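You operate a simulated robot arm through the tools that you are given. There is no shell and no other tool.

Carry out the task below with a simulated robot arm. There is one attempt and no reset: what you move stays moved.

TASK
Swap the grey filter for the white one and draw clear water.
Fine: grey lever shut before the blue canister's lid comes off on to the bench, open again once the lid is back on; grey filter on the sink grid; blue-handled jug to its blue band at the green filter lever; the brown filter stays.
Where things are to end (x, y in the base frame): grey filter within 0.06 m of [0.64, -0.53].
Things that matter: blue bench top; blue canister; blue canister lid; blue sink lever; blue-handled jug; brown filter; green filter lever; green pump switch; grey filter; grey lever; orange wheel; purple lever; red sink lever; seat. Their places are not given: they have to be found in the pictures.

Only the result counts: the job must be done as asked and must still hold three seconds after the hand-in. Knocking over, shifting, dropping, spilling or breaking anything else fails it. A push-on lid holds only when it is set on centred and level and pressed home; a screw cap is set on level and turned clockwise until tight.

THE ROBOT
A 6-joint arm with a two-finger gripper, fixed in place. Base frame: the origin is at the foot of the arm, x ahead of it, y to its left, z up; the work surface is at about z = 0.84. Readings come in m, rad, newtons and seconds.
Its first joint turns from -2.897 to 2.897 rad. Payload 3.43 kg.
The tool frame sits at the grasp point between the pads (the TCP): z along the fingers, y along the line on which they close. The tips reach 0.02 m beyond it. Largest opening 0.19 m; the body of the gripper starts 0.248 m behind the TCP.
Orientation is that of the tool frame in the base frame, as a unit quaternion [w, x, y, z]. With the fingers straight down and closing along the base's y, the tool's x points along the base's -x, its y along +y and its z along -z.

THE INTERFACE
- The arm moves only by the tool step_arm. Its argument "series" is a list of rows, each a list of 7 numbers: the shift along the base's x, y, z in units of 20 mm (1.0 is 20 mm), then the turn, a rotation vector about the base's x, y, z in units of 4 degrees (1.0 is 4 degrees), then the opening, from 0 (shut) to 1 (fully open). In form: [[dx, dy, dz, wx, wy, wz, claw], ...]. A call has 1 to 20 rows; each row shifts and turns the commanded pose from where the row before left it. A call with a number of a shift or a turn outside -1 to 1 is refused whole. Each row takes 0.2 s and may step no farther than 0.05 m and 0.15 rad from the row before; otherwise, or with a gripper value out of range, the whole call is refused. A pose out of reach is approached as far as the arm can. The call stops where the force on the tool passes 80 N (or 10 N more than at its start, if that is more) or the arm is blocked; 0.2 s more then pass. The fingers move at their own pace (about 0.153 m/s each) and stop on an object; they squeeze with about 35 N. The grip force told is the motor's: it shows also when the fingers shut on nothing. Time passes only in rows, and 0.2 s behind the last, so rows that do not move let the fingers close. The reply holds the time, the measured pose of the TCP, the force on the tool along the base axes, the opening and the grip force, in the units named above and with some noise, with the torque about the TCP (base axes, N m) and any sound that the robot's microphone picked up.
- Cameras (640 x 400 px; columns grow to the right, rows downward): "scene" is fixed at [0.0503, 0.4997, 1.8257]; the picture's right is [-0.39, -0.92, 0.00], its down [-0.70, 0.30, -0.64] and it looks along [0.59, -0.25, -0.77] (base axes); focal length 259 px, centre (320, 200). "wrist" rides on the gripper at [0.07, -0.008, -0.288] in the tool frame; the picture's right is [0.12, 0.99, 0.00], its down [-0.96, 0.11, -0.25] and it looks along [-0.25, 0.03, 0.97] (tool axes); focal length 261 px, centre (320, 200).
- capture(camera): a new picture of that camera. No time passes.
- lift_body(by): slides the trunk up (or, below 0, down) by that many m; the arm rides with it, the base frame stays. It gives what a move gives, with no picture.
- measure_at(camera, pixels): for up to 12 pixels [column, row] of the newest picture of that camera ("zoom" is the newest enlarged one), the place [x, y, z] in the base frame of the surface seen there, good to about 0.002 m, but the place of the scene camera against the robot may be out by one fixed shift of up to 0.012 m in any direction. No time passes.
- inspect(camera, box): a new picture of the part [left, top, right, bottom] of that camera's present view, enlarged. No time passes.
- sign_off(): hands the job in; it is judged then, once.

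Leave the gripper open and the arm clear of the work at the hand-in unless told otherwise.

The tools are called after "Call:" by a JSON object that holds its "fn" and its "kwargs". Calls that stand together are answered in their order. step_arm: Moves the arm, as the interface text tells. Its arguments: {"type":"object","properties":{"series":{"type":"array"}},"required":["series"]} The other tools are called the same way: lift_body (by) slides the trunk up or down; capture (camera) takes a picture; measure_at (camera, pixels) gives the place of the surface under pixels of a picture; inspect (camera, box) takes an enlarged picture of a part of a camera's view; sign_off () hands the job in.

At the start:

```text
time: 0.0
eef_pos: [0.6207, 0.0703, 1.464]
orientation: [0.0, 0.001, 1.0, 0.0]
contact_force: [0.0, -0.3, -0.3]
wrist_torque: [0.01, 0.0, 0.01]
grip_width: 0.1902
gripper_force: 0.0
trunk travel left (down, up): [-0.275, 0.165]
```

scene: 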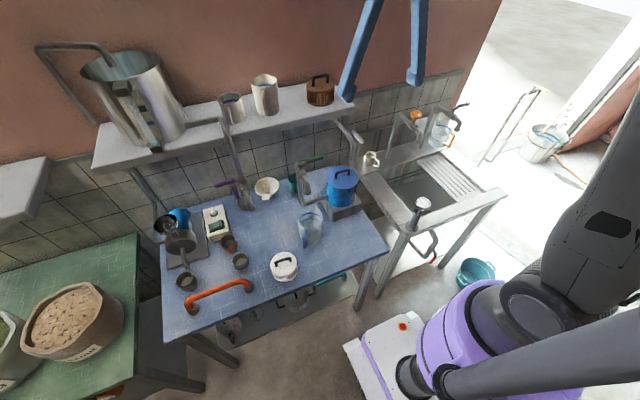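
wrist: 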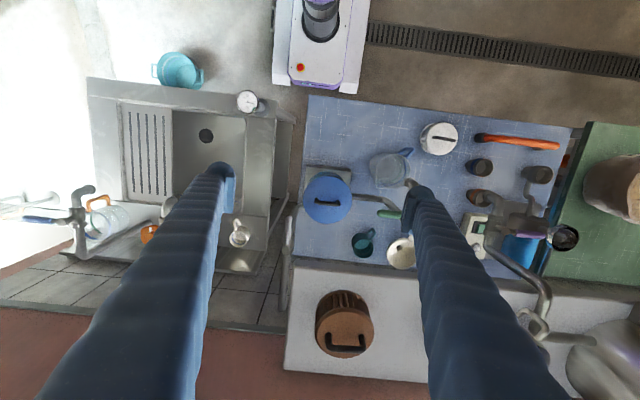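

I see a blue bench with a canister with a blue lid at about scene (342,185), a jug at (310,225), cups, levers, and a sink to the right. I'll enlarge several parts of the scene to identify everything.

Call:
{"fn": "inspect", "kwargs": {"camera": "scene", "box": [250, 140, 410, 240]}}

Call:
{"fn": "inspect", "kwargs": {"camera": "scene", "box": [140, 180, 300, 320]}}

Call:
{"fn": "inspect", "kwargs": {"camera": "scene", "box": [350, 90, 520, 240]}}

Call:
{"fn": "inspect", "kwargs": {"camera": "scene", "box": [70, 30, 360, 210]}}

Call:
{"fn": "inspect", "kwargs": {"camera": "scene", "box": [200, 230, 400, 370]}}

```text
4.00 times, centred on (330, 190) of scene
```

zoom: 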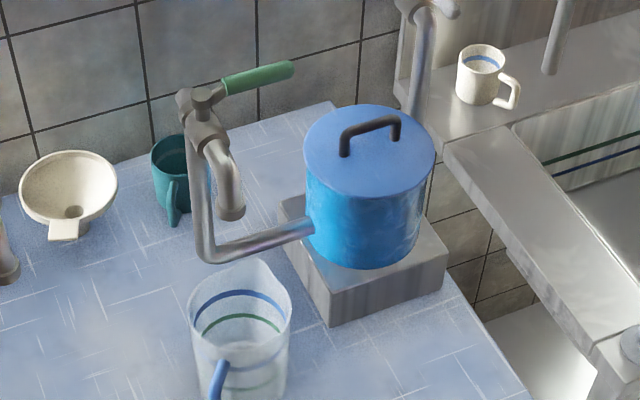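

```text
2.86 times, centred on (220, 250) of scene
```

zoom: 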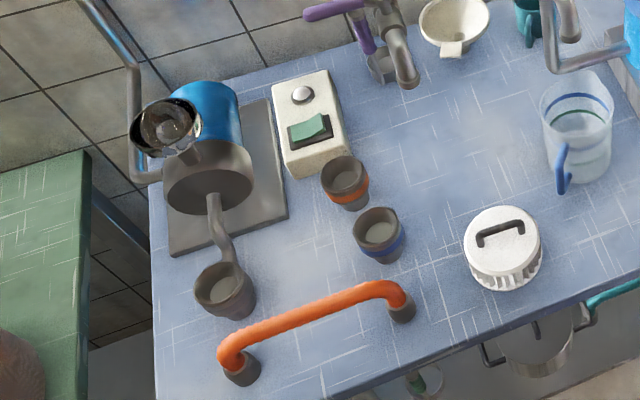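

```text
2.67 times, centred on (435, 165) of scene
```

zoom: 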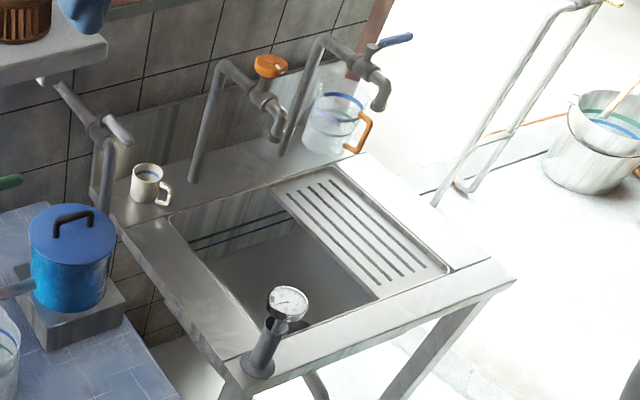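

```text
2.21 times, centred on (215, 120) of scene
```

zoom: 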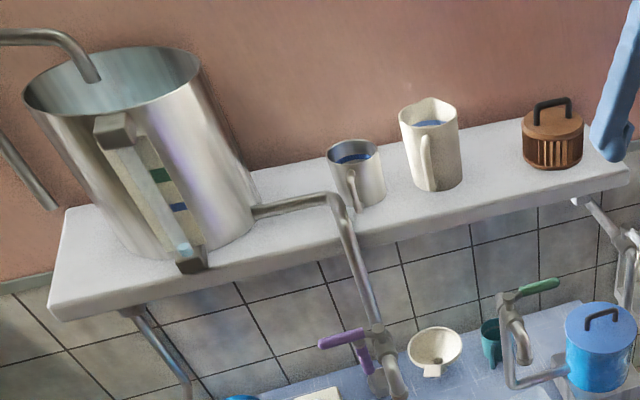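

```text
2.86 times, centred on (300, 300) of scene
```

zoom: 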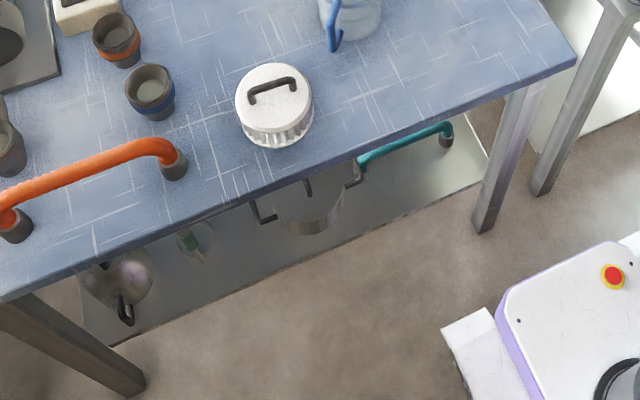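

The white filter appears to be the white disc with a black handle near scene (284,266), and the brown one is on the shelf (320,90). The grey lever seems to be on the pipe behind the canister near (356,135). Looking closer at those parts.

Call:
{"fn": "inspect", "kwargs": {"camera": "scene", "box": [325, 105, 389, 145]}}

Call:
{"fn": "inspect", "kwargs": {"camera": "scene", "box": [280, 150, 376, 210]}}

Call:
{"fn": "inspect", "kwargs": {"camera": "wrist", "box": [270, 100, 470, 280]}}

Call:
{"fn": "inspect", "kwargs": {"camera": "wrist", "box": [60, 60, 310, 290]}}

Call:
{"fn": "inspect", "kwargs": {"camera": "wrist", "box": [440, 120, 640, 290]}}

```text
10.00 times, centred on (357, 125) of scene
```

zoom: 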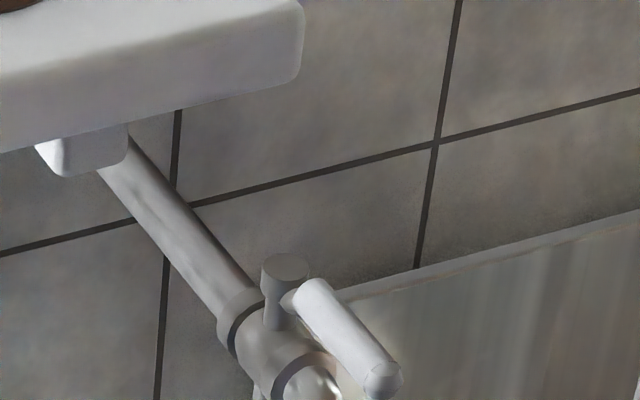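

```text
6.67 times, centred on (328, 180) of scene
```

zoom: 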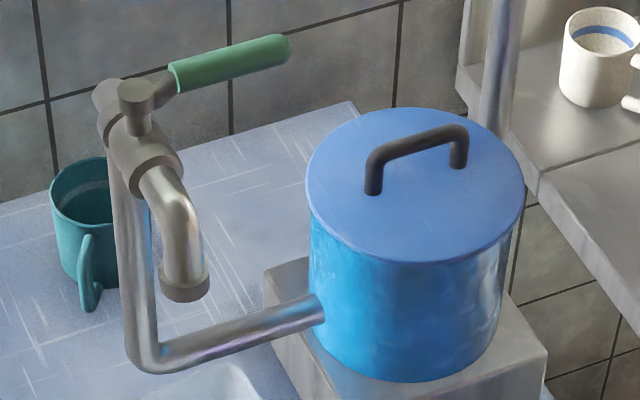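

```text
2.22 times, centred on (370, 190) of wrist
```

zoom: 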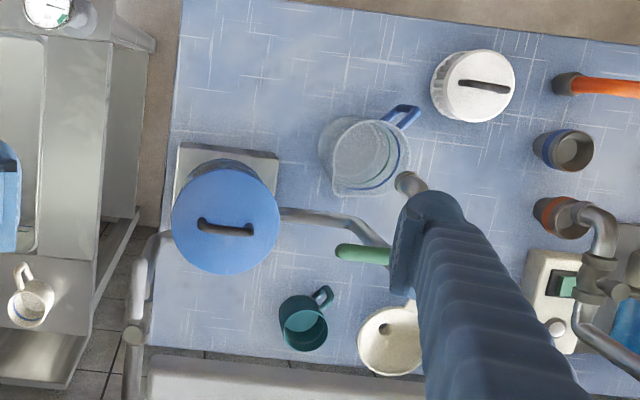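

```text
1.74 times, centred on (185, 175) of wrist
```

zoom: 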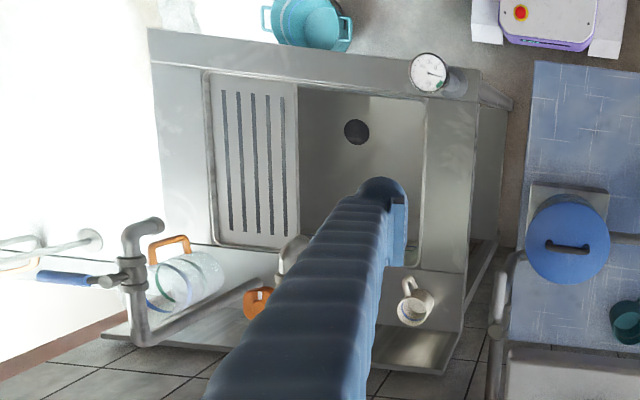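

```text
2.35 times, centred on (540, 205) of wrist
```

zoom: 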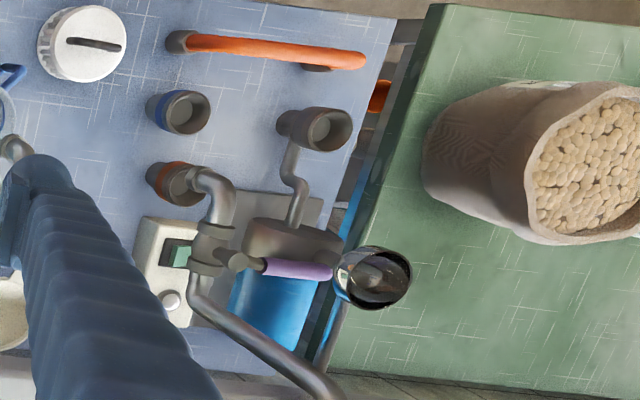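

Now I'll measure key points in the scene picture: canister lid, grey lever, green lever, jug, white filter, sink grid, brown filter.

Call:
{"fn": "capture", "kwargs": {"camera": "scene"}}

Call:
{"fn": "measure_at", "kwargs": {"camera": "scene", "pixels": [[342, 185], [337, 171], [349, 170], [284, 266], [310, 225], [320, 90], [455, 175], [301, 187], [316, 160], [385, 250], [350, 210], [264, 188]]}}

Call:
{"fn": "capture", "kwargs": {"camera": "wrist"}}

Call:
{"fn": "measure_at", "kwargs": {"camera": "wrist", "pixels": [[321, 202], [310, 200], [335, 204], [441, 137], [396, 168], [146, 150], [206, 135], [348, 325], [380, 203], [288, 245], [364, 240], [405, 252]]}}

```text
taken
```

scene: 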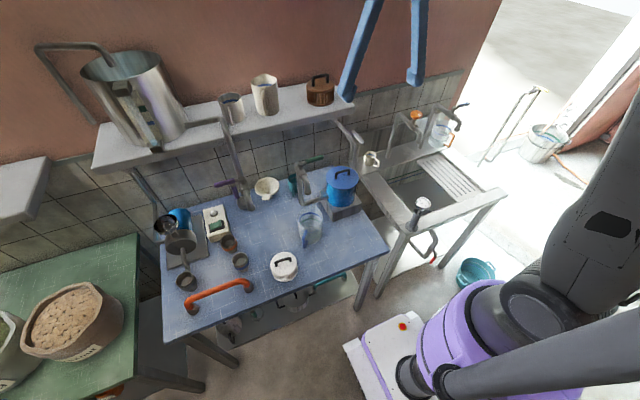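

```text
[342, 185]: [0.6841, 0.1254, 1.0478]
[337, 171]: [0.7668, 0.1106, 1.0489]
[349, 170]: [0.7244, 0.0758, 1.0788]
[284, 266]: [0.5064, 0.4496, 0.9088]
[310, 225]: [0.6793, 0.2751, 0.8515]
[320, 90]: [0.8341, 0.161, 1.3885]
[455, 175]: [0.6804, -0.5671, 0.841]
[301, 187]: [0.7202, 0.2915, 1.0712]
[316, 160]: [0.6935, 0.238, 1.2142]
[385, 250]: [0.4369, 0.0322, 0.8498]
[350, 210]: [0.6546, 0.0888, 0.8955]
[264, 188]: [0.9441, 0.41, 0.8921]
```

```text
taken
```

wrist: 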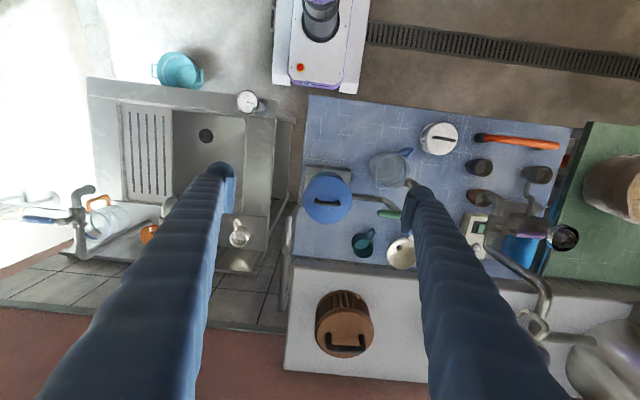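

```text
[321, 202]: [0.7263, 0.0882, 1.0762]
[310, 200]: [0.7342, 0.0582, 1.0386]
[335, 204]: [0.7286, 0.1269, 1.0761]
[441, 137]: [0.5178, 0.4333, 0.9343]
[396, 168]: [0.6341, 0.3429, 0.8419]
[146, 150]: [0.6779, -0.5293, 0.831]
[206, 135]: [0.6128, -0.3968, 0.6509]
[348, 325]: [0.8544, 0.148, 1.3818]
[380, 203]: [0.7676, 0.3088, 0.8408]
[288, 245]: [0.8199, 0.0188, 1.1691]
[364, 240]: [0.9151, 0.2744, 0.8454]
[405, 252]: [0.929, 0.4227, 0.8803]
```

The wrist measurements look consistent. I'll zoom in on the grey-lever area from the wrist camera and measure the lever, pipe and shelf edge.

Call:
{"fn": "inspect", "kwargs": {"camera": "wrist", "box": [260, 180, 420, 280]}}

Call:
{"fn": "measure_at", "kwargs": {"camera": "zoom", "pixels": [[90, 285], [105, 255], [90, 310], [110, 200], [105, 350], [200, 340], [400, 345], [330, 60], [255, 90], [90, 230], [170, 130], [370, 40]]}}

```text
4.00 times, centred on (340, 230) of wrist
```

zoom: 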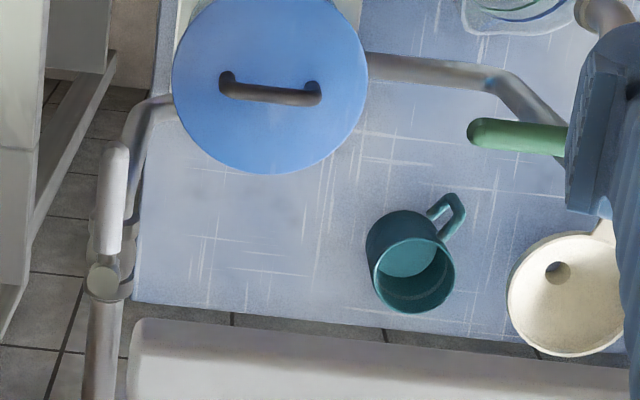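

```text
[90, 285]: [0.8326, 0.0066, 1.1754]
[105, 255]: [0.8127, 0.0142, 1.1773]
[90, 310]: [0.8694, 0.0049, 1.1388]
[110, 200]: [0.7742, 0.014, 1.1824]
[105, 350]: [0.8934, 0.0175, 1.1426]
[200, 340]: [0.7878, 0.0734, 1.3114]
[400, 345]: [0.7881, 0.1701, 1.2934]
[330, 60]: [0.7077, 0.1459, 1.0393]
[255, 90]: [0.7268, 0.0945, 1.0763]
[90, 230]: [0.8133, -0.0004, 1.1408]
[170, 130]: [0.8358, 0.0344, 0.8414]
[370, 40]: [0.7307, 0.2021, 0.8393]
```

The grey lever points along −x (in line with its pipe: open), pivot around (0.832, 0.012), z≈1.18. Now zooming on the jug, spout and green lever from both cameras.

Call:
{"fn": "inspect", "kwargs": {"camera": "scene", "box": [280, 150, 344, 250]}}

Call:
{"fn": "measure_at", "kwargs": {"camera": "zoom", "pixels": [[238, 45], [280, 20], [300, 40], [325, 110], [350, 150], [330, 240], [330, 300], [380, 250], [300, 380], [250, 250], [300, 220], [400, 30]]}}

Call:
{"fn": "inspect", "kwargs": {"camera": "wrist", "box": [360, 140, 456, 200]}}

Call:
{"fn": "measure_at", "kwargs": {"camera": "zoom", "pixels": [[70, 150], [100, 100], [200, 280], [260, 170], [340, 70], [310, 100], [320, 285], [300, 310], [180, 180], [250, 230], [540, 60], [590, 30]]}}

```text
4.00 times, centred on (312, 200) of scene
```

zoom: 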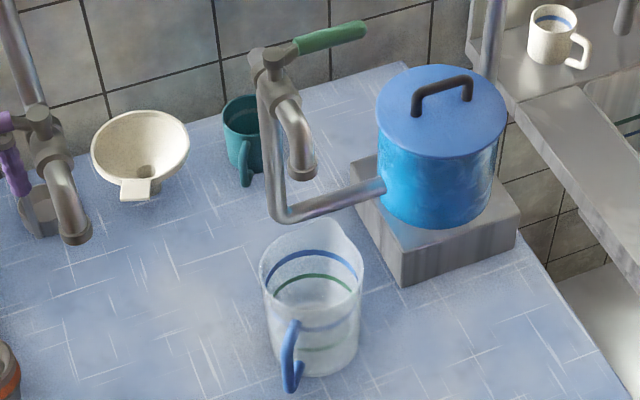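

```text
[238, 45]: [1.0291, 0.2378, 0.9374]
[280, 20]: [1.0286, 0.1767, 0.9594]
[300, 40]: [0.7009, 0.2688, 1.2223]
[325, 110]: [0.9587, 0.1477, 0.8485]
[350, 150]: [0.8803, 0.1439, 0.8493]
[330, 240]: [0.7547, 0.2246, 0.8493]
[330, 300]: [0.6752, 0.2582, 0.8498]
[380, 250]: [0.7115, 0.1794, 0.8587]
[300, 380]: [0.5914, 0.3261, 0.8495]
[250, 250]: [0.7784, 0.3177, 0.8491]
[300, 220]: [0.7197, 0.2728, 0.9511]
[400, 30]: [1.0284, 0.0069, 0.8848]
```

```text
6.67 times, centred on (408, 170) of wrist
```

zoom: 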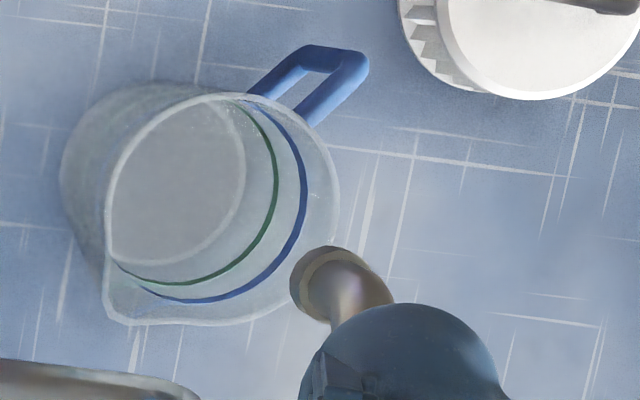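

```text
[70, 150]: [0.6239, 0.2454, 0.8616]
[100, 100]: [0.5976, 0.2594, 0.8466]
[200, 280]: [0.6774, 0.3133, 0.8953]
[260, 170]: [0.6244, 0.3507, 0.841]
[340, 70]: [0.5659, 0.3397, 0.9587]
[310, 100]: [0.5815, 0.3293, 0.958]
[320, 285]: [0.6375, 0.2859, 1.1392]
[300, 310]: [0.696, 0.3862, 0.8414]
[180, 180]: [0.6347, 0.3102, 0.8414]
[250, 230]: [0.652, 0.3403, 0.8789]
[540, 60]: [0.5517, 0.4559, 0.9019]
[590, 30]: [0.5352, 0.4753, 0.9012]
```

The jug seems to stand at about (0.636, 0.295), maybe already under the green spout. I'll check the spout outlet and the jug rim with bigger zooms.

Call:
{"fn": "inspect", "kwargs": {"camera": "scene", "box": [280, 150, 328, 180]}}

Call:
{"fn": "measure_at", "kwargs": {"camera": "zoom", "pixels": [[90, 130], [160, 90], [130, 80], [200, 80], [290, 70], [430, 25], [240, 190], [230, 240], [250, 300], [330, 360], [150, 300], [350, 390]]}}

Call:
{"fn": "inspect", "kwargs": {"camera": "scene", "box": [290, 185, 338, 250]}}

Call:
{"fn": "measure_at", "kwargs": {"camera": "zoom", "pixels": [[215, 75], [265, 250], [265, 310], [210, 145], [370, 130], [300, 340], [340, 45], [345, 100], [400, 250], [200, 250], [300, 200], [260, 380]]}}

```text
13.33 times, centred on (304, 165) of scene
```

zoom: 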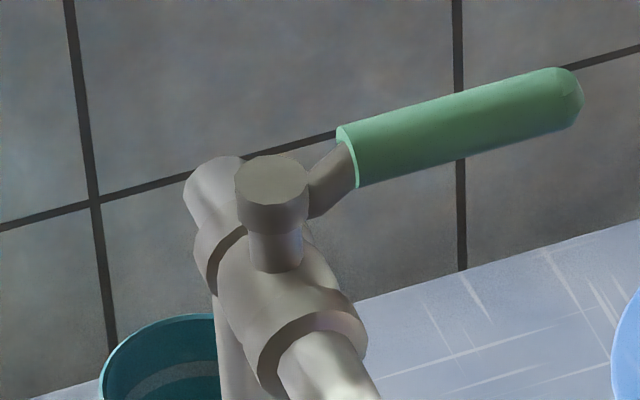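

```text
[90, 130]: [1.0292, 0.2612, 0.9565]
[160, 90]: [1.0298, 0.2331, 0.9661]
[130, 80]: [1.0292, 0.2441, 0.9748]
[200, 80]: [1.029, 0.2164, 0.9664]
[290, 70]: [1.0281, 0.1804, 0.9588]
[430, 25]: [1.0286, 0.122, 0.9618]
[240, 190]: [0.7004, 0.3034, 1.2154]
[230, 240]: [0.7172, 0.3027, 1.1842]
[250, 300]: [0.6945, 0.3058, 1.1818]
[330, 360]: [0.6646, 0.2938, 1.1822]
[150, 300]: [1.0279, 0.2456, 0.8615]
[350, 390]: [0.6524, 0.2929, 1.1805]
```

```text
6.15 times, centred on (314, 218) of scene
```

zoom: 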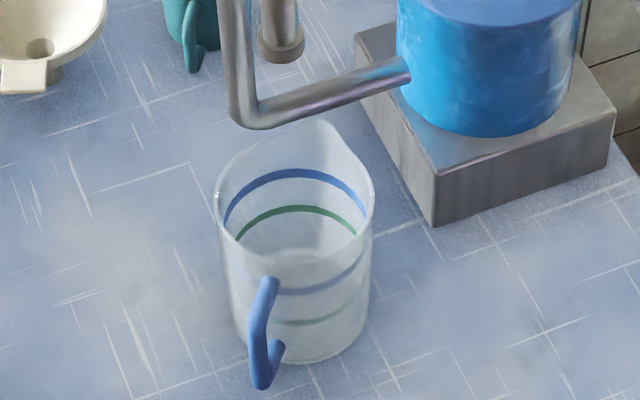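

```text
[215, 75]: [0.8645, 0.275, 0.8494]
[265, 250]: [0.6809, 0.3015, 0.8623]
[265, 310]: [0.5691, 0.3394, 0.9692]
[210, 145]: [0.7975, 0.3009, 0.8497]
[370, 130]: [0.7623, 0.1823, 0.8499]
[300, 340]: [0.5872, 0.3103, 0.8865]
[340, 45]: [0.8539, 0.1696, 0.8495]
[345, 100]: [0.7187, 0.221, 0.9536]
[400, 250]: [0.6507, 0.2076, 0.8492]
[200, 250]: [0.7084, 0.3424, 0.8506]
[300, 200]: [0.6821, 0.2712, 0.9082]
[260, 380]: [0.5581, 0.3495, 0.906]
```

The jug is empty and appears under the spout (outlet ≈ (0.64, 0.286)). Next I'll zoom in on the grey lever from the wrist camera and measure its exact geometry, plus bench edges and free space.

Call:
{"fn": "inspect", "kwargs": {"camera": "wrist", "box": [268, 210, 308, 260]}}

Call:
{"fn": "measure_at", "kwargs": {"camera": "zoom", "pixels": [[305, 60], [300, 90], [300, 150], [300, 200], [290, 250], [280, 280], [275, 300], [320, 150], [285, 150], [330, 280], [250, 200], [360, 330]]}}

Call:
{"fn": "inspect", "kwargs": {"camera": "wrist", "box": [280, 80, 440, 230]}}

Call:
{"fn": "measure_at", "kwargs": {"camera": "zoom", "pixels": [[115, 50], [140, 150], [100, 330], [130, 225], [230, 230], [150, 250], [240, 100], [400, 60], [300, 150], [180, 245], [520, 150], [575, 150]]}}

```text
8.00 times, centred on (288, 235) of wrist
```

zoom: 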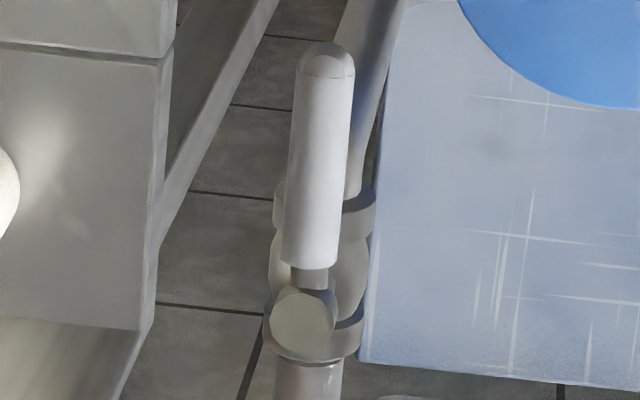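

```text
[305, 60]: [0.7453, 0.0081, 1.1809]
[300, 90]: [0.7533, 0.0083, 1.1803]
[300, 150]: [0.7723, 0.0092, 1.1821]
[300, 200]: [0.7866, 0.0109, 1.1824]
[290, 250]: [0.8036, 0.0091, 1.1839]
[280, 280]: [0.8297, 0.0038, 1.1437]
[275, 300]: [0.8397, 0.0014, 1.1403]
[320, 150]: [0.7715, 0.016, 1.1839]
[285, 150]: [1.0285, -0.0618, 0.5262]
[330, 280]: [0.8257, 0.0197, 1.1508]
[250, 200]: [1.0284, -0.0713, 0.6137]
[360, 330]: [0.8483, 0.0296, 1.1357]
```

```text
2.67 times, centred on (360, 155) of wrist
```

zoom: 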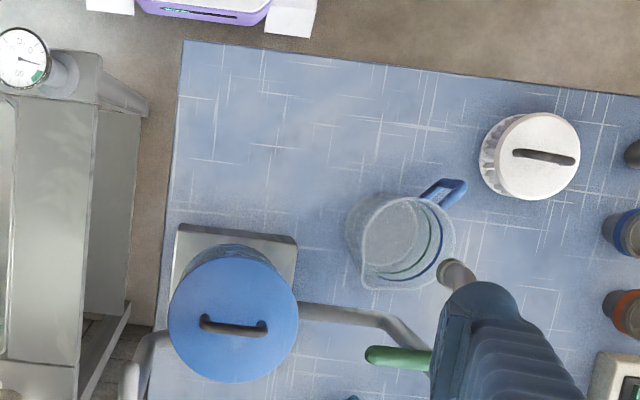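

```text
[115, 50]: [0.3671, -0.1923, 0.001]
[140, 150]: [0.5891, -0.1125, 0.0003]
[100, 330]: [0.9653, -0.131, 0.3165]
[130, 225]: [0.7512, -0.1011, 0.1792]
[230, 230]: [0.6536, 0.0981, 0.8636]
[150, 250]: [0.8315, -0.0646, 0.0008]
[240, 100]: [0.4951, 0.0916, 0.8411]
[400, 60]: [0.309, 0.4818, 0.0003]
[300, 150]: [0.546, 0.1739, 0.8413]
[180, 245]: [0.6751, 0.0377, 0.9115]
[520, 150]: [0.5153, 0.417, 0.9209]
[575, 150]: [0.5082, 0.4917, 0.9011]
```

Grey lever: handle from x≈0.74 to 0.81 at y≈0.012, top z≈1.182, pivot ≈(0.826, 0.013). I'll shut the fingers and go to (0.745, 0.06) above, staying in front of the shelf edge (x≈0.787), then descend beside the lever.

Call:
{"fn": "step_arm", "kwargs": {"series": [[1, 0, 0, 0, 0, 0, 0], [1, 0, 0, 0, 0, 0, 0], [1, 0, 0, 0, 0, 0, 0], [1, 0, 0, 0, 0, 0, 0], [1, 0, 0, 0, 0, 0, 0], [1, -0.5, 0, 0, 0, 0, 0], [0.2, 0, -1, 0, 0, 0, 0], [0, 0, -1, 0, 0, 0, 0], [0, 0, -1, 0, 0, 0, 0], [0, 0, -1, 0, 0, 0, 0], [0, 0, -1, 0, 0, 0, 0]]}}

Call:
{"fn": "capture", "kwargs": {"camera": "wrist"}}

Call:
{"fn": "capture", "kwargs": {"camera": "scene"}}

```text
time: 2.4
eef_pos: [0.7446, 0.0622, 1.363]
orientation: [0.0, 0.0, 1.0, 0.0]
contact_force: [-0.5, -0.2, 0.3]
wrist_torque: [-0.02, 0.02, -0.03]
grip_width: 0.0004
gripper_force: 34.4
trunk travel left (down, up): [-0.275, 0.165]
```

```text
taken
```

wrist: 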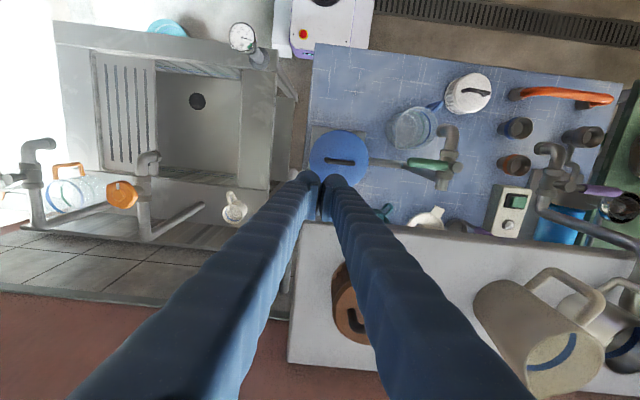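

```text
taken
```

scene: 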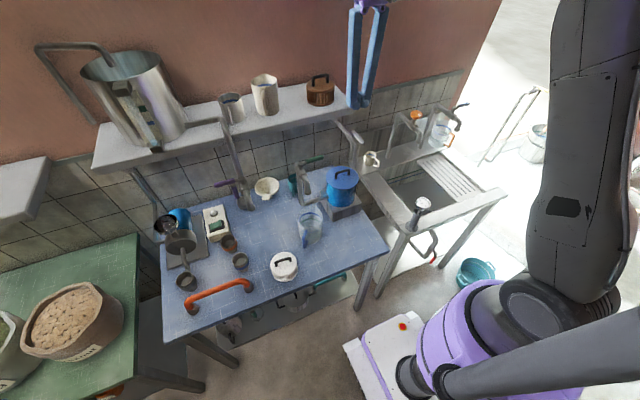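

Fingers are shut and in front of the shelf. I'll go down to lever height (z≈1.175), staying on the +y side of the lever.

Call:
{"fn": "step_arm", "kwargs": {"series": [[0, 0, -1, 0, 0, 0, 0], [0, 0, -1, 0, 0, 0, 0], [0, 0, -1, 0, 0, 0, 0], [0, 0, -1, 0, 0, 0, 0], [0, 0, -1, 0, 0, 0, 0], [0, 0, -1, 0, 0, 0, 0], [0, 0, -1, 0, 0, 0, 0], [0, 0, -1, 0, 0, 0, 0], [0, 0, -1, 0, 0, 0, 0], [0, 0, -0.4, 0, 0, 0, 0]]}}

Call:
{"fn": "inspect", "kwargs": {"camera": "scene", "box": [310, 90, 406, 210]}}

Call:
{"fn": "capture", "kwargs": {"camera": "wrist"}}

```text
time: 4.6
eef_pos: [0.745, 0.0601, 1.176]
orientation: [0.0, 0.0, 1.0, -0.001]
contact_force: [0.9, 0.7, -0.2]
wrist_torque: [0.0, 0.01, 0.01]
grip_width: 0.0
gripper_force: 34.2
trunk travel left (down, up): [-0.275, 0.165]
```

```text
3.33 times, centred on (358, 150) of scene
```

zoom: 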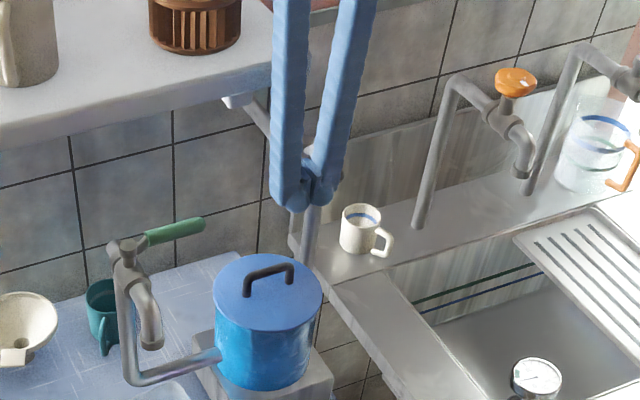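

```text
taken
```

wrist: 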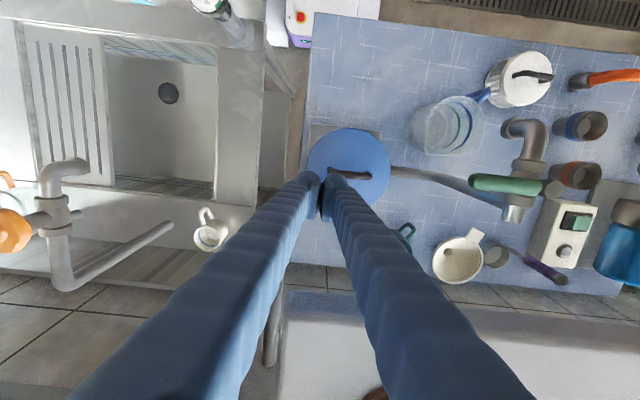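

The finger tips are beside the lever (hidden behind them). Now I push gently in −y and read the force, going about 20° along its arc first.

Call:
{"fn": "step_arm", "kwargs": {"series": [[0.2, -0.5, 0, 0, 0, 0, 0], [0.1, -0.5, 0, 0, 0, 0, 0], [0, -0.4, 0, 0, 0, 0, 0], [0, -0.3, 0, 0, 0, 0, 0], [0, -0.3, 0, 0, 0, 0, 0]]}}

Call:
{"fn": "inspect", "kwargs": {"camera": "scene", "box": [310, 90, 406, 210]}}

```text
time: 5.8
eef_pos: [0.7497, 0.0194, 1.1752]
orientation: [0.0, 0.0, 1.0, -0.001]
contact_force: [0.2, -0.5, 0.5]
wrist_torque: [0.01, 0.01, -0.01]
grip_width: 0.0
gripper_force: 34.2
trunk travel left (down, up): [-0.275, 0.165]
```

```text
3.33 times, centred on (358, 150) of scene
```

zoom: 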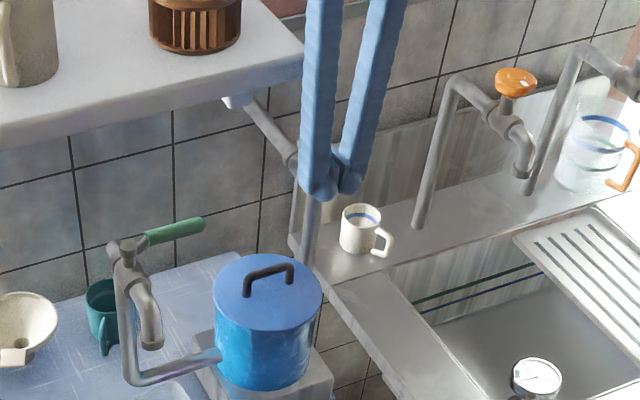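

No notable force: the lever either moves easily or is not touched yet. I carry on along the arc to about 60° and watch.

Call:
{"fn": "step_arm", "kwargs": {"series": [[0, -0.4, 0, 0, 0, 0, 0], [0, -0.4, 0, 0, 0, 0, 0], [0, -0.4, 0, 0, 0, 0, 0], [0.15, -0.4, 0, 0, 0, 0, 0], [0.15, -0.4, 0, 0, 0, 0, 0], [0.2, -0.4, 0, 0, 0, 0, 0]]}}

Call:
{"fn": "inspect", "kwargs": {"camera": "scene", "box": [310, 90, 406, 210]}}

Call:
{"fn": "capture", "kwargs": {"camera": "wrist"}}

```text
time: 7.2
eef_pos: [0.7603, -0.0294, 1.1757]
orientation: [0.0, 0.0, 1.0, 0.0]
contact_force: [-0.8, 0.3, -0.4]
wrist_torque: [-0.01, 0.05, 0.01]
grip_width: 0.0001
gripper_force: 34.6
trunk travel left (down, up): [-0.275, 0.165]
```

```text
3.33 times, centred on (358, 150) of scene
```

zoom: 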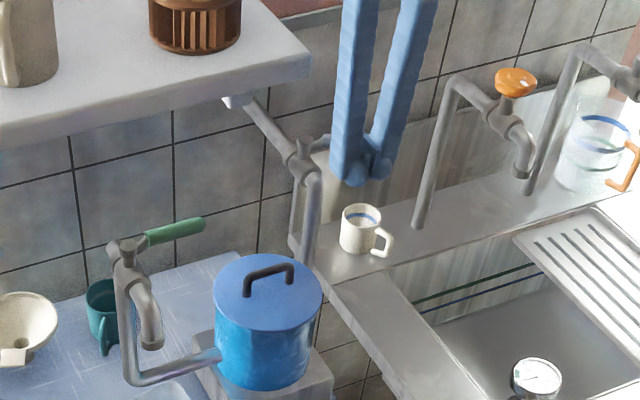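

```text
taken
```

wrist: 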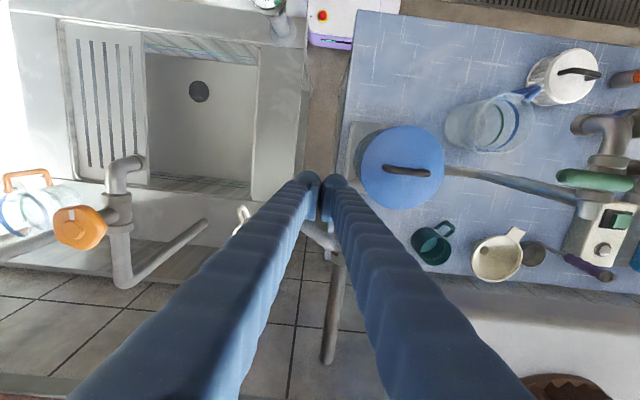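

The lever has swung with the fingers (now seen at wrist (318,237), turning towards −y). I continue to about 90° and press lightly against the end stop.

Call:
{"fn": "step_arm", "kwargs": {"series": [[0.3, -0.35, 0, 0, 0, 0, 0], [0.35, -0.35, 0, 0, 0, 0, 0], [0.4, -0.3, 0, 0, 0, 0, 0], [0.35, -0.2, 0, 0, 0, 0, 0], [0.35, -0.15, 0, 0, 0, 0, 0], [0.2, 0, 0, 0, 0, 0, 0]]}}

Call:
{"fn": "inspect", "kwargs": {"camera": "scene", "box": [310, 90, 406, 210]}}

Call:
{"fn": "capture", "kwargs": {"camera": "wrist"}}

```text
time: 8.6
eef_pos: [0.7979, -0.0555, 1.1752]
orientation: [-0.001, 0.0, 1.0, 0.0]
contact_force: [-5.3, -2.2, -1.6]
wrist_torque: [-0.02, 0.04, -0.08]
grip_width: 0.0063
gripper_force: 34.2
trunk travel left (down, up): [-0.275, 0.165]
```

```text
3.33 times, centred on (358, 150) of scene
```

zoom: 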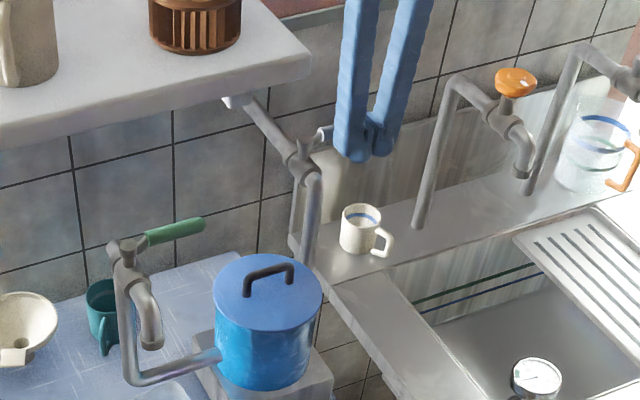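

```text
taken
```

wrist: 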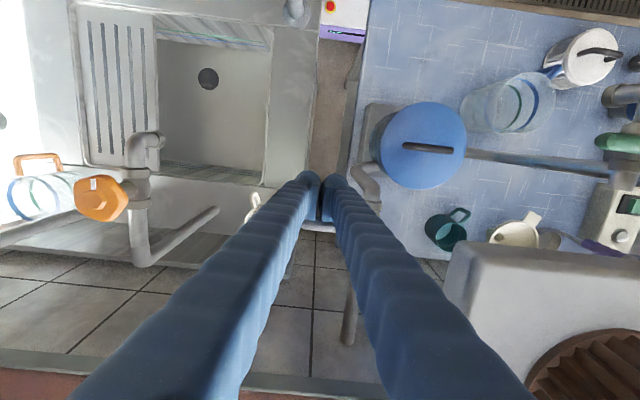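

There is now −5 N in x, so probably the end stop. I press a few mm more to be sure, then back off in −x and look at the lever.

Call:
{"fn": "step_arm", "kwargs": {"series": [[0.15, 0, 0, 0, 0, 0, 0], [0.15, 0, 0, 0, 0, 0, 0]]}}

```text
time: 9.2
eef_pos: [0.7998, -0.0542, 1.1753]
orientation: [-0.003, 0.0, 1.0, 0.0]
contact_force: [-36.4, -5.8, -7.7]
wrist_torque: [0.14, 0.33, 0.09]
grip_width: 0.0059
gripper_force: 34.1
trunk travel left (down, up): [-0.275, 0.165]
```

36 N: firm end stop. Backing off in −x and taking a look at the lever.

Call:
{"fn": "step_arm", "kwargs": {"series": [[-0.5, 0, 0, 0, 0, 0, 0], [-1, 0, 0, 0, 0, 0, 0], [-1, 0, 0, 0, 0, 0, 0], [-1, 0, 0, 0, 0, 0, 0], [-1, 0, 0.5, 0, 0, 0, 0], [-1, 0, 1, 0, 0, 0, 0], [0, 0, 1, 0, 0, 0, 0], [0, 0, 1, 0, 0, 0, 0], [0, 0, 1, 0, 0, 0, 0], [0, 0, 1, 0, 0, 0, 0]]}}

Call:
{"fn": "capture", "kwargs": {"camera": "wrist"}}

Call:
{"fn": "inspect", "kwargs": {"camera": "scene", "box": [326, 110, 390, 150]}}

```text
time: 11.4
eef_pos: [0.6939, -0.0552, 1.2876]
orientation: [0.0, 0.001, 1.0, 0.0]
contact_force: [0.5, -0.9, 0.2]
wrist_torque: [0.01, -0.06, -0.01]
grip_width: 0.0
gripper_force: 34.5
trunk travel left (down, up): [-0.275, 0.165]
```

```text
taken
```

wrist: 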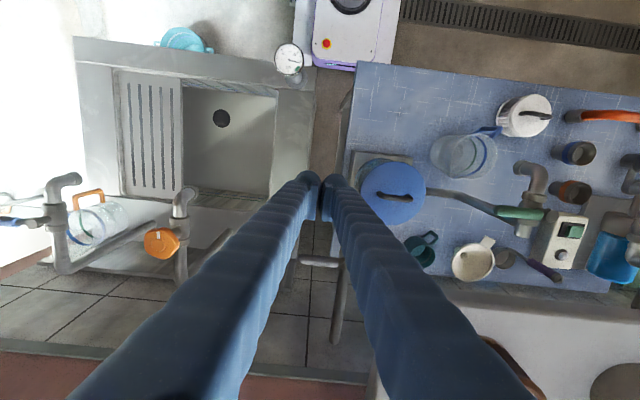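

```text
10.00 times, centred on (358, 130) of scene
```

zoom: 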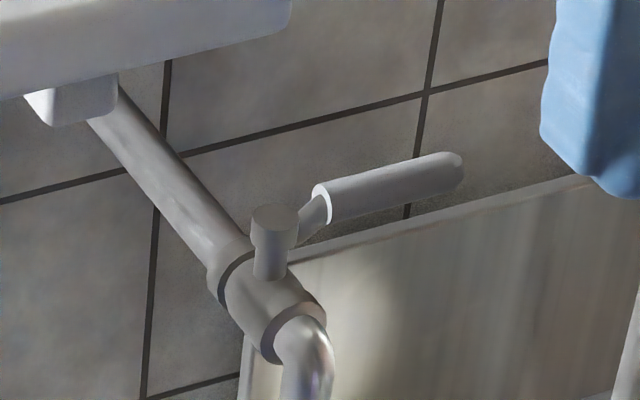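

The grey lever now stands crosswise (pointing −y, as the closed green lever does): shut. Now measuring the lid and its handle exactly with a zoomed wrist picture.

Call:
{"fn": "inspect", "kwargs": {"camera": "wrist", "box": [340, 145, 440, 235]}}

Call:
{"fn": "measure_at", "kwargs": {"camera": "zoom", "pixels": [[260, 200], [300, 208], [340, 215], [380, 222], [420, 230], [440, 235], [150, 200], [330, 100], [300, 310], [530, 190], [525, 230], [250, 195]]}}

```text
4.44 times, centred on (390, 190) of wrist
```

zoom: 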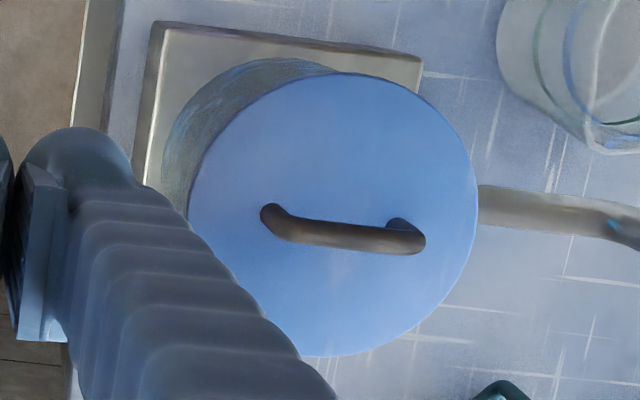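

```text
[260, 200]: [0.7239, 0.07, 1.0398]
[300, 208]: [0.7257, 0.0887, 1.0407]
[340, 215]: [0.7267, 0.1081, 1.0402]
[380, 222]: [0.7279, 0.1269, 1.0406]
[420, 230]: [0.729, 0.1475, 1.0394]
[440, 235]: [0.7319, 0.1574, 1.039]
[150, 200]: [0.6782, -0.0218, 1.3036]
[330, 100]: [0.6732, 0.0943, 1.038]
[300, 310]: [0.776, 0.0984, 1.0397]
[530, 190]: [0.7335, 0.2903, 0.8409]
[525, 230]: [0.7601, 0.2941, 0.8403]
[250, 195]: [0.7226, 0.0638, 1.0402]
```

Measuring on the bar itself and around the lid's rim.

Call:
{"fn": "measure_at", "kwargs": {"camera": "zoom", "pixels": [[285, 229], [310, 233], [340, 236], [370, 239], [400, 243], [418, 243], [270, 215], [345, 78], [338, 350], [472, 215], [193, 195], [225, 120]]}}

```text
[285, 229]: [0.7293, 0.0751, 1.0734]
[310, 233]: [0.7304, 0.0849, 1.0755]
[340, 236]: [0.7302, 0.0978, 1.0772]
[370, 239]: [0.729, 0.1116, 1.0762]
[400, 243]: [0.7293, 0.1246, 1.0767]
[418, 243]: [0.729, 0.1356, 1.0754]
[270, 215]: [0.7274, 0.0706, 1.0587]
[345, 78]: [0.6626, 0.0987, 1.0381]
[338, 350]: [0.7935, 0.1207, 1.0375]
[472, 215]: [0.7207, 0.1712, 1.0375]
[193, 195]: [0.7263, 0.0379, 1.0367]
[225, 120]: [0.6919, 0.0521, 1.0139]
```

Lid centre ≈ (0.728, 0.105), top z≈1.04, bar along y at z≈1.071, lid edge reaches under the shelf edge. I'll turn the tool 90° (closing along x) and later tilt it ~16° so the body leans away from the shelf. First the turn in free space.

Call:
{"fn": "step_arm", "kwargs": {"series": [[-0.25, 1, 0.4, 0, 0, 1, 0.2], [-0.25, 1, 0.4, 0, 0, 1, 0.2], [-0.25, 1, 0.4, 0, 0, 1, 0.2], [-0.25, 1, 0.4, 0, 0, 1, 0.2], [-0.25, 1, 0.4, 0, 0, 1, 0.2], [-0.25, 1, 0.4, 0, 0, 1, 0.2], [-0.25, 1, 0.4, 0, 0, 1, 0.2], [-0.25, 1, 0.4, 0, 0, 1, 0.2], [0, 0, 0, 0, 0, 1, 0.2], [0, 0, 0, 0, 0, 1, 0.2], [0, 0, 0, 0, 0, 1, 0.2], [0, 0, 0, 0, 0, 1, 0.2], [0, 0, 0, 0, 0, 1, 0.2], [0, 0, 0, 0, 0, 1, 0.2], [0, 0, 0, 0, 0, 1, 0.2], [0, 0, 0, 0, 0, 1, 0.2], [0, 0, 0, 0, 0, 1, 0.2], [0, 0, 0, 0, 0, 1, 0.2], [0, 0, 0, 0, 0, 1, 0.2], [0, 0, 0, 0, 0, 1, 0.2]]}}

```text
time: 15.6
eef_pos: [0.6563, 0.1056, 1.3494]
orientation: [0.0, -0.643, 0.766, 0.0]
contact_force: [-0.4, 0.6, -1.0]
wrist_torque: [-0.03, -0.01, 0.01]
grip_width: 0.0379
gripper_force: 0.1
trunk travel left (down, up): [-0.275, 0.165]
```

The turn goes well (80° so far). I finish the turn and then tilt by −16° about y so the gripper body leans towards the robot.

Call:
{"fn": "step_arm", "kwargs": {"series": [[0, 0, 0, 0, 0, 1, 0.2], [0, 0, 0, 0, 0, 1, 0.2], [0, 0, 0, 0, 0, 0.5, 0.2], [0, 0, 0, 0, -1, 0, 0.2], [0, 0, 0, 0, -1, 0, 0.2], [0, 0, 0, 0, -1, 0, 0.2], [0, 0, 0, 0, -1, 0, 0.2]]}}

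Call:
{"fn": "capture", "kwargs": {"camera": "wrist"}}

Call:
{"fn": "capture", "kwargs": {"camera": "scene"}}

```text
time: 17.2
eef_pos: [0.655, 0.1053, 1.3511]
orientation: [0.099, -0.7, 0.701, -0.099]
contact_force: [-0.5, -1.0, -0.6]
wrist_torque: [-0.02, -0.03, -0.02]
grip_width: 0.0379
gripper_force: 0.1
trunk travel left (down, up): [-0.275, 0.165]
```

```text
taken
```

wrist: 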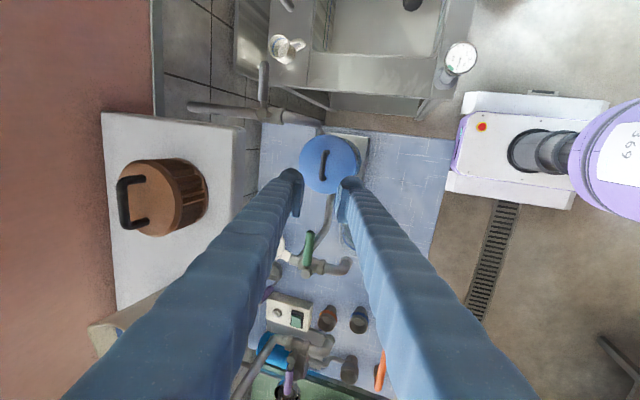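

```text
taken
```

scene: 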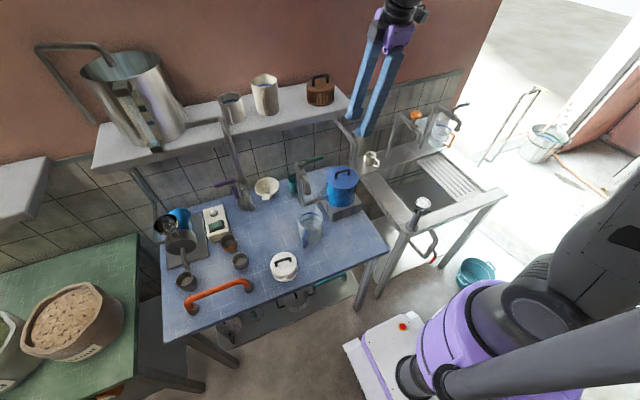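

Lid handle is in line below. I descend along the tool axis to just above the bar.

Call:
{"fn": "step_arm", "kwargs": {"series": [[0.27, 0, -1, 0, 0, 0, 0.2], [0.27, 0, -1, 0, 0, 0, 0.2], [0.27, 0, -1, 0, 0, 0, 0.2], [0.27, 0, -1, 0, 0, 0, 0.2], [0.27, 0, -1, 0, 0, 0, 0.2], [0.27, 0, -1, 0, 0, 0, 0.2], [0.27, 0, -1, 0, 0, 0, 0.2], [0.27, 0, -1, 0, 0, 0, 0.2], [0.27, 0, -1, 0, 0, 0, 0.2], [0.27, 0, -1, 0, 0, 0, 0.2], [0.27, 0, -1, 0, 0, 0, 0.2]]}}

Call:
{"fn": "inspect", "kwargs": {"camera": "scene", "box": [296, 120, 392, 210]}}

Call:
{"fn": "capture", "kwargs": {"camera": "wrist"}}

```text
time: 19.6
eef_pos: [0.7143, 0.1059, 1.1282]
orientation: [-0.099, 0.7, -0.7, 0.098]
contact_force: [0.3, 1.0, 0.4]
wrist_torque: [-0.02, 0.01, -0.02]
grip_width: 0.0381
gripper_force: 0.1
trunk travel left (down, up): [-0.275, 0.165]
```

```text
4.44 times, centred on (344, 165) of scene
```

zoom: 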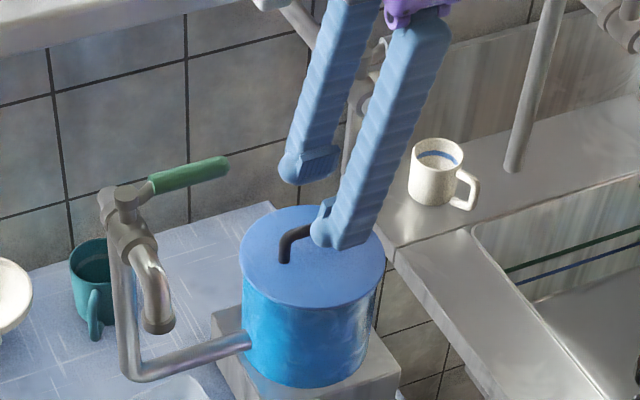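

```text
taken
```

wrist: 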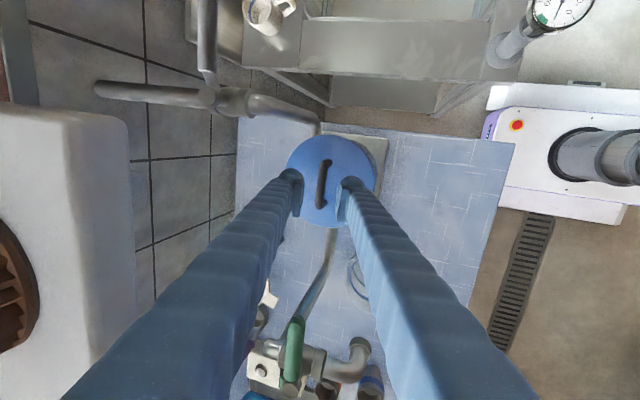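

The bar lies midway between the fingers. Quick check measurement of the bar before the last descent.

Call:
{"fn": "inspect", "kwargs": {"camera": "wrist", "box": [280, 130, 376, 230]}}

Call:
{"fn": "measure_at", "kwargs": {"camera": "zoom", "pixels": [[320, 160], [318, 200], [316, 240], [310, 290], [325, 130], [314, 265]]}}

```text
4.00 times, centred on (328, 180) of wrist
```

zoom: 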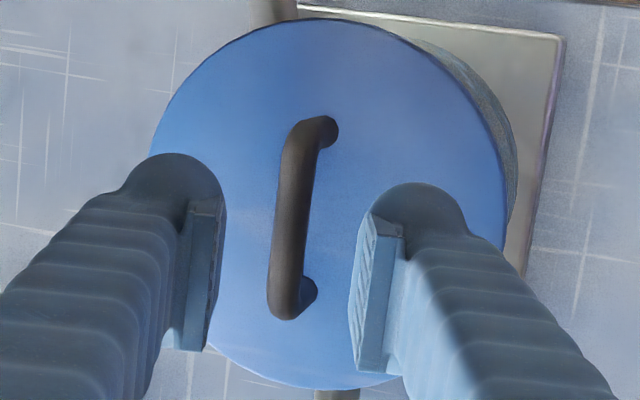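

```text
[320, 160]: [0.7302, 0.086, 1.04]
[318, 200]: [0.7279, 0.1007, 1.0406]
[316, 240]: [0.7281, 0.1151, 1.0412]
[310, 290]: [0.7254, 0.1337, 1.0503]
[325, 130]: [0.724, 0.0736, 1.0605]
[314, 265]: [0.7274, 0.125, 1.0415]
```

Bar centre ≈ (0.729, 0.1045). Going down the last 55 mm and then closing on the bar.

Call:
{"fn": "step_arm", "kwargs": {"series": [[0.18, -0.01, -0.69, 0, 0, 0, 0.2], [0.18, -0.02, -0.69, 0, 0, 0, 0.2], [0.18, -0.02, -0.69, 0, 0, 0, 0.2], [0.18, -0.02, -0.69, 0, 0, 0, 0.2], [0, 0, 0, 0, 0, 0, 0.2]]}}

Call:
{"fn": "inspect", "kwargs": {"camera": "scene", "box": [312, 140, 376, 200]}}

Call:
{"fn": "inspect", "kwargs": {"camera": "wrist", "box": [280, 130, 376, 230]}}

```text
time: 20.8
eef_pos: [0.7292, 0.1047, 1.0745]
orientation: [0.098, -0.7, 0.7, -0.098]
contact_force: [-0.2, 0.3, 0.2]
wrist_torque: [-0.03, 0.01, -0.02]
grip_width: 0.0379
gripper_force: 0.1
trunk travel left (down, up): [-0.275, 0.165]
```

```text
6.67 times, centred on (344, 170) of scene
```

zoom: 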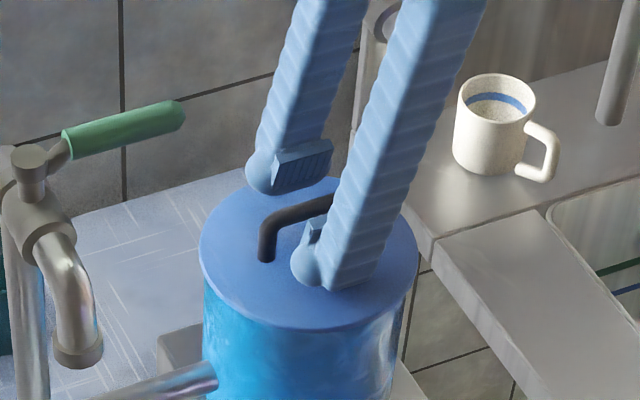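

```text
4.00 times, centred on (328, 180) of wrist
```

zoom: 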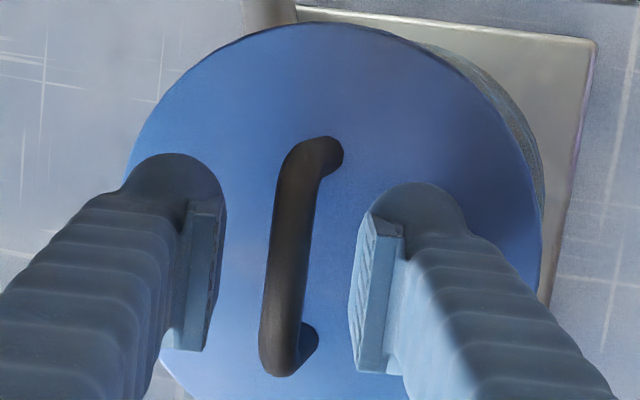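

Everything is aligned and contact-free. Closing the gripper on the bar.

Call:
{"fn": "step_arm", "kwargs": {"series": [[0, 0, 0, 0, 0, 0, 0], [0, 0, 0, 0, 0, 0, 0], [0, 0, 0, 0, 0, 0, 0]]}}

Call:
{"fn": "inspect", "kwargs": {"camera": "wrist", "box": [280, 130, 376, 230]}}

```text
time: 21.6
eef_pos: [0.7287, 0.1051, 1.0737]
orientation: [-0.099, 0.7, -0.7, 0.099]
contact_force: [0.1, 0.2, -0.8]
wrist_torque: [0.01, 0.06, -0.04]
grip_width: 0.0079
gripper_force: 35.2
trunk travel left (down, up): [-0.275, 0.165]
```

```text
4.00 times, centred on (328, 180) of wrist
```

zoom: 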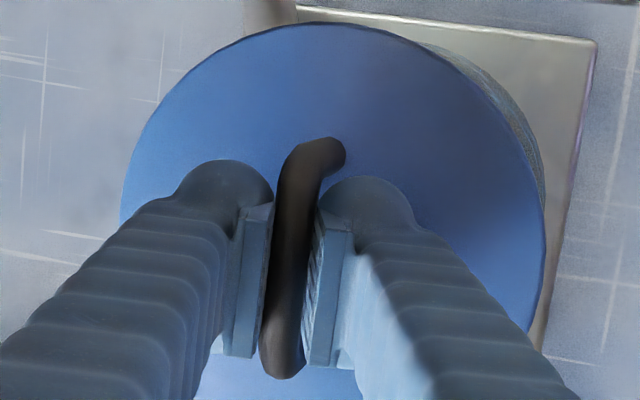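

Gripped (8 mm wide). Now lifting straight up slowly and reading the force to learn whether it is push-on.

Call:
{"fn": "step_arm", "kwargs": {"series": [[0, 0, 0.2, 0, 0, 0, 0], [0, 0, 0.2, 0, 0, 0, 0], [0, 0, 0.3, 0, 0, 0, 0]]}}

Call:
{"fn": "inspect", "kwargs": {"camera": "scene", "box": [312, 140, 376, 220]}}

```text
time: 22.4
eef_pos: [0.7274, 0.1027, 1.0882]
orientation: [-0.098, 0.7, -0.7, 0.097]
contact_force: [-0.1, 0.3, -0.9]
wrist_torque: [0.01, 0.0, -0.04]
grip_width: 0.0079
gripper_force: 34.9
trunk travel left (down, up): [-0.275, 0.165]
```

```text
5.00 times, centred on (344, 180) of scene
```

zoom: 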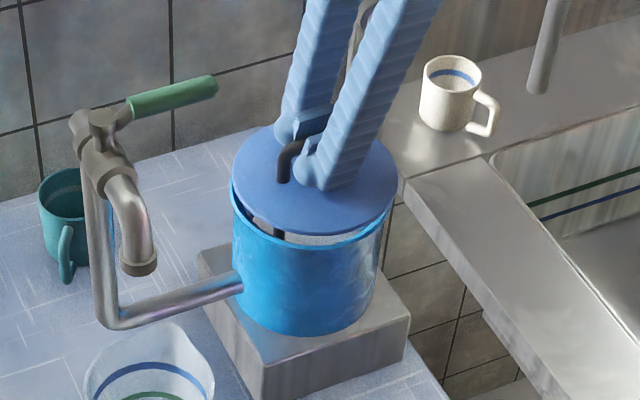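

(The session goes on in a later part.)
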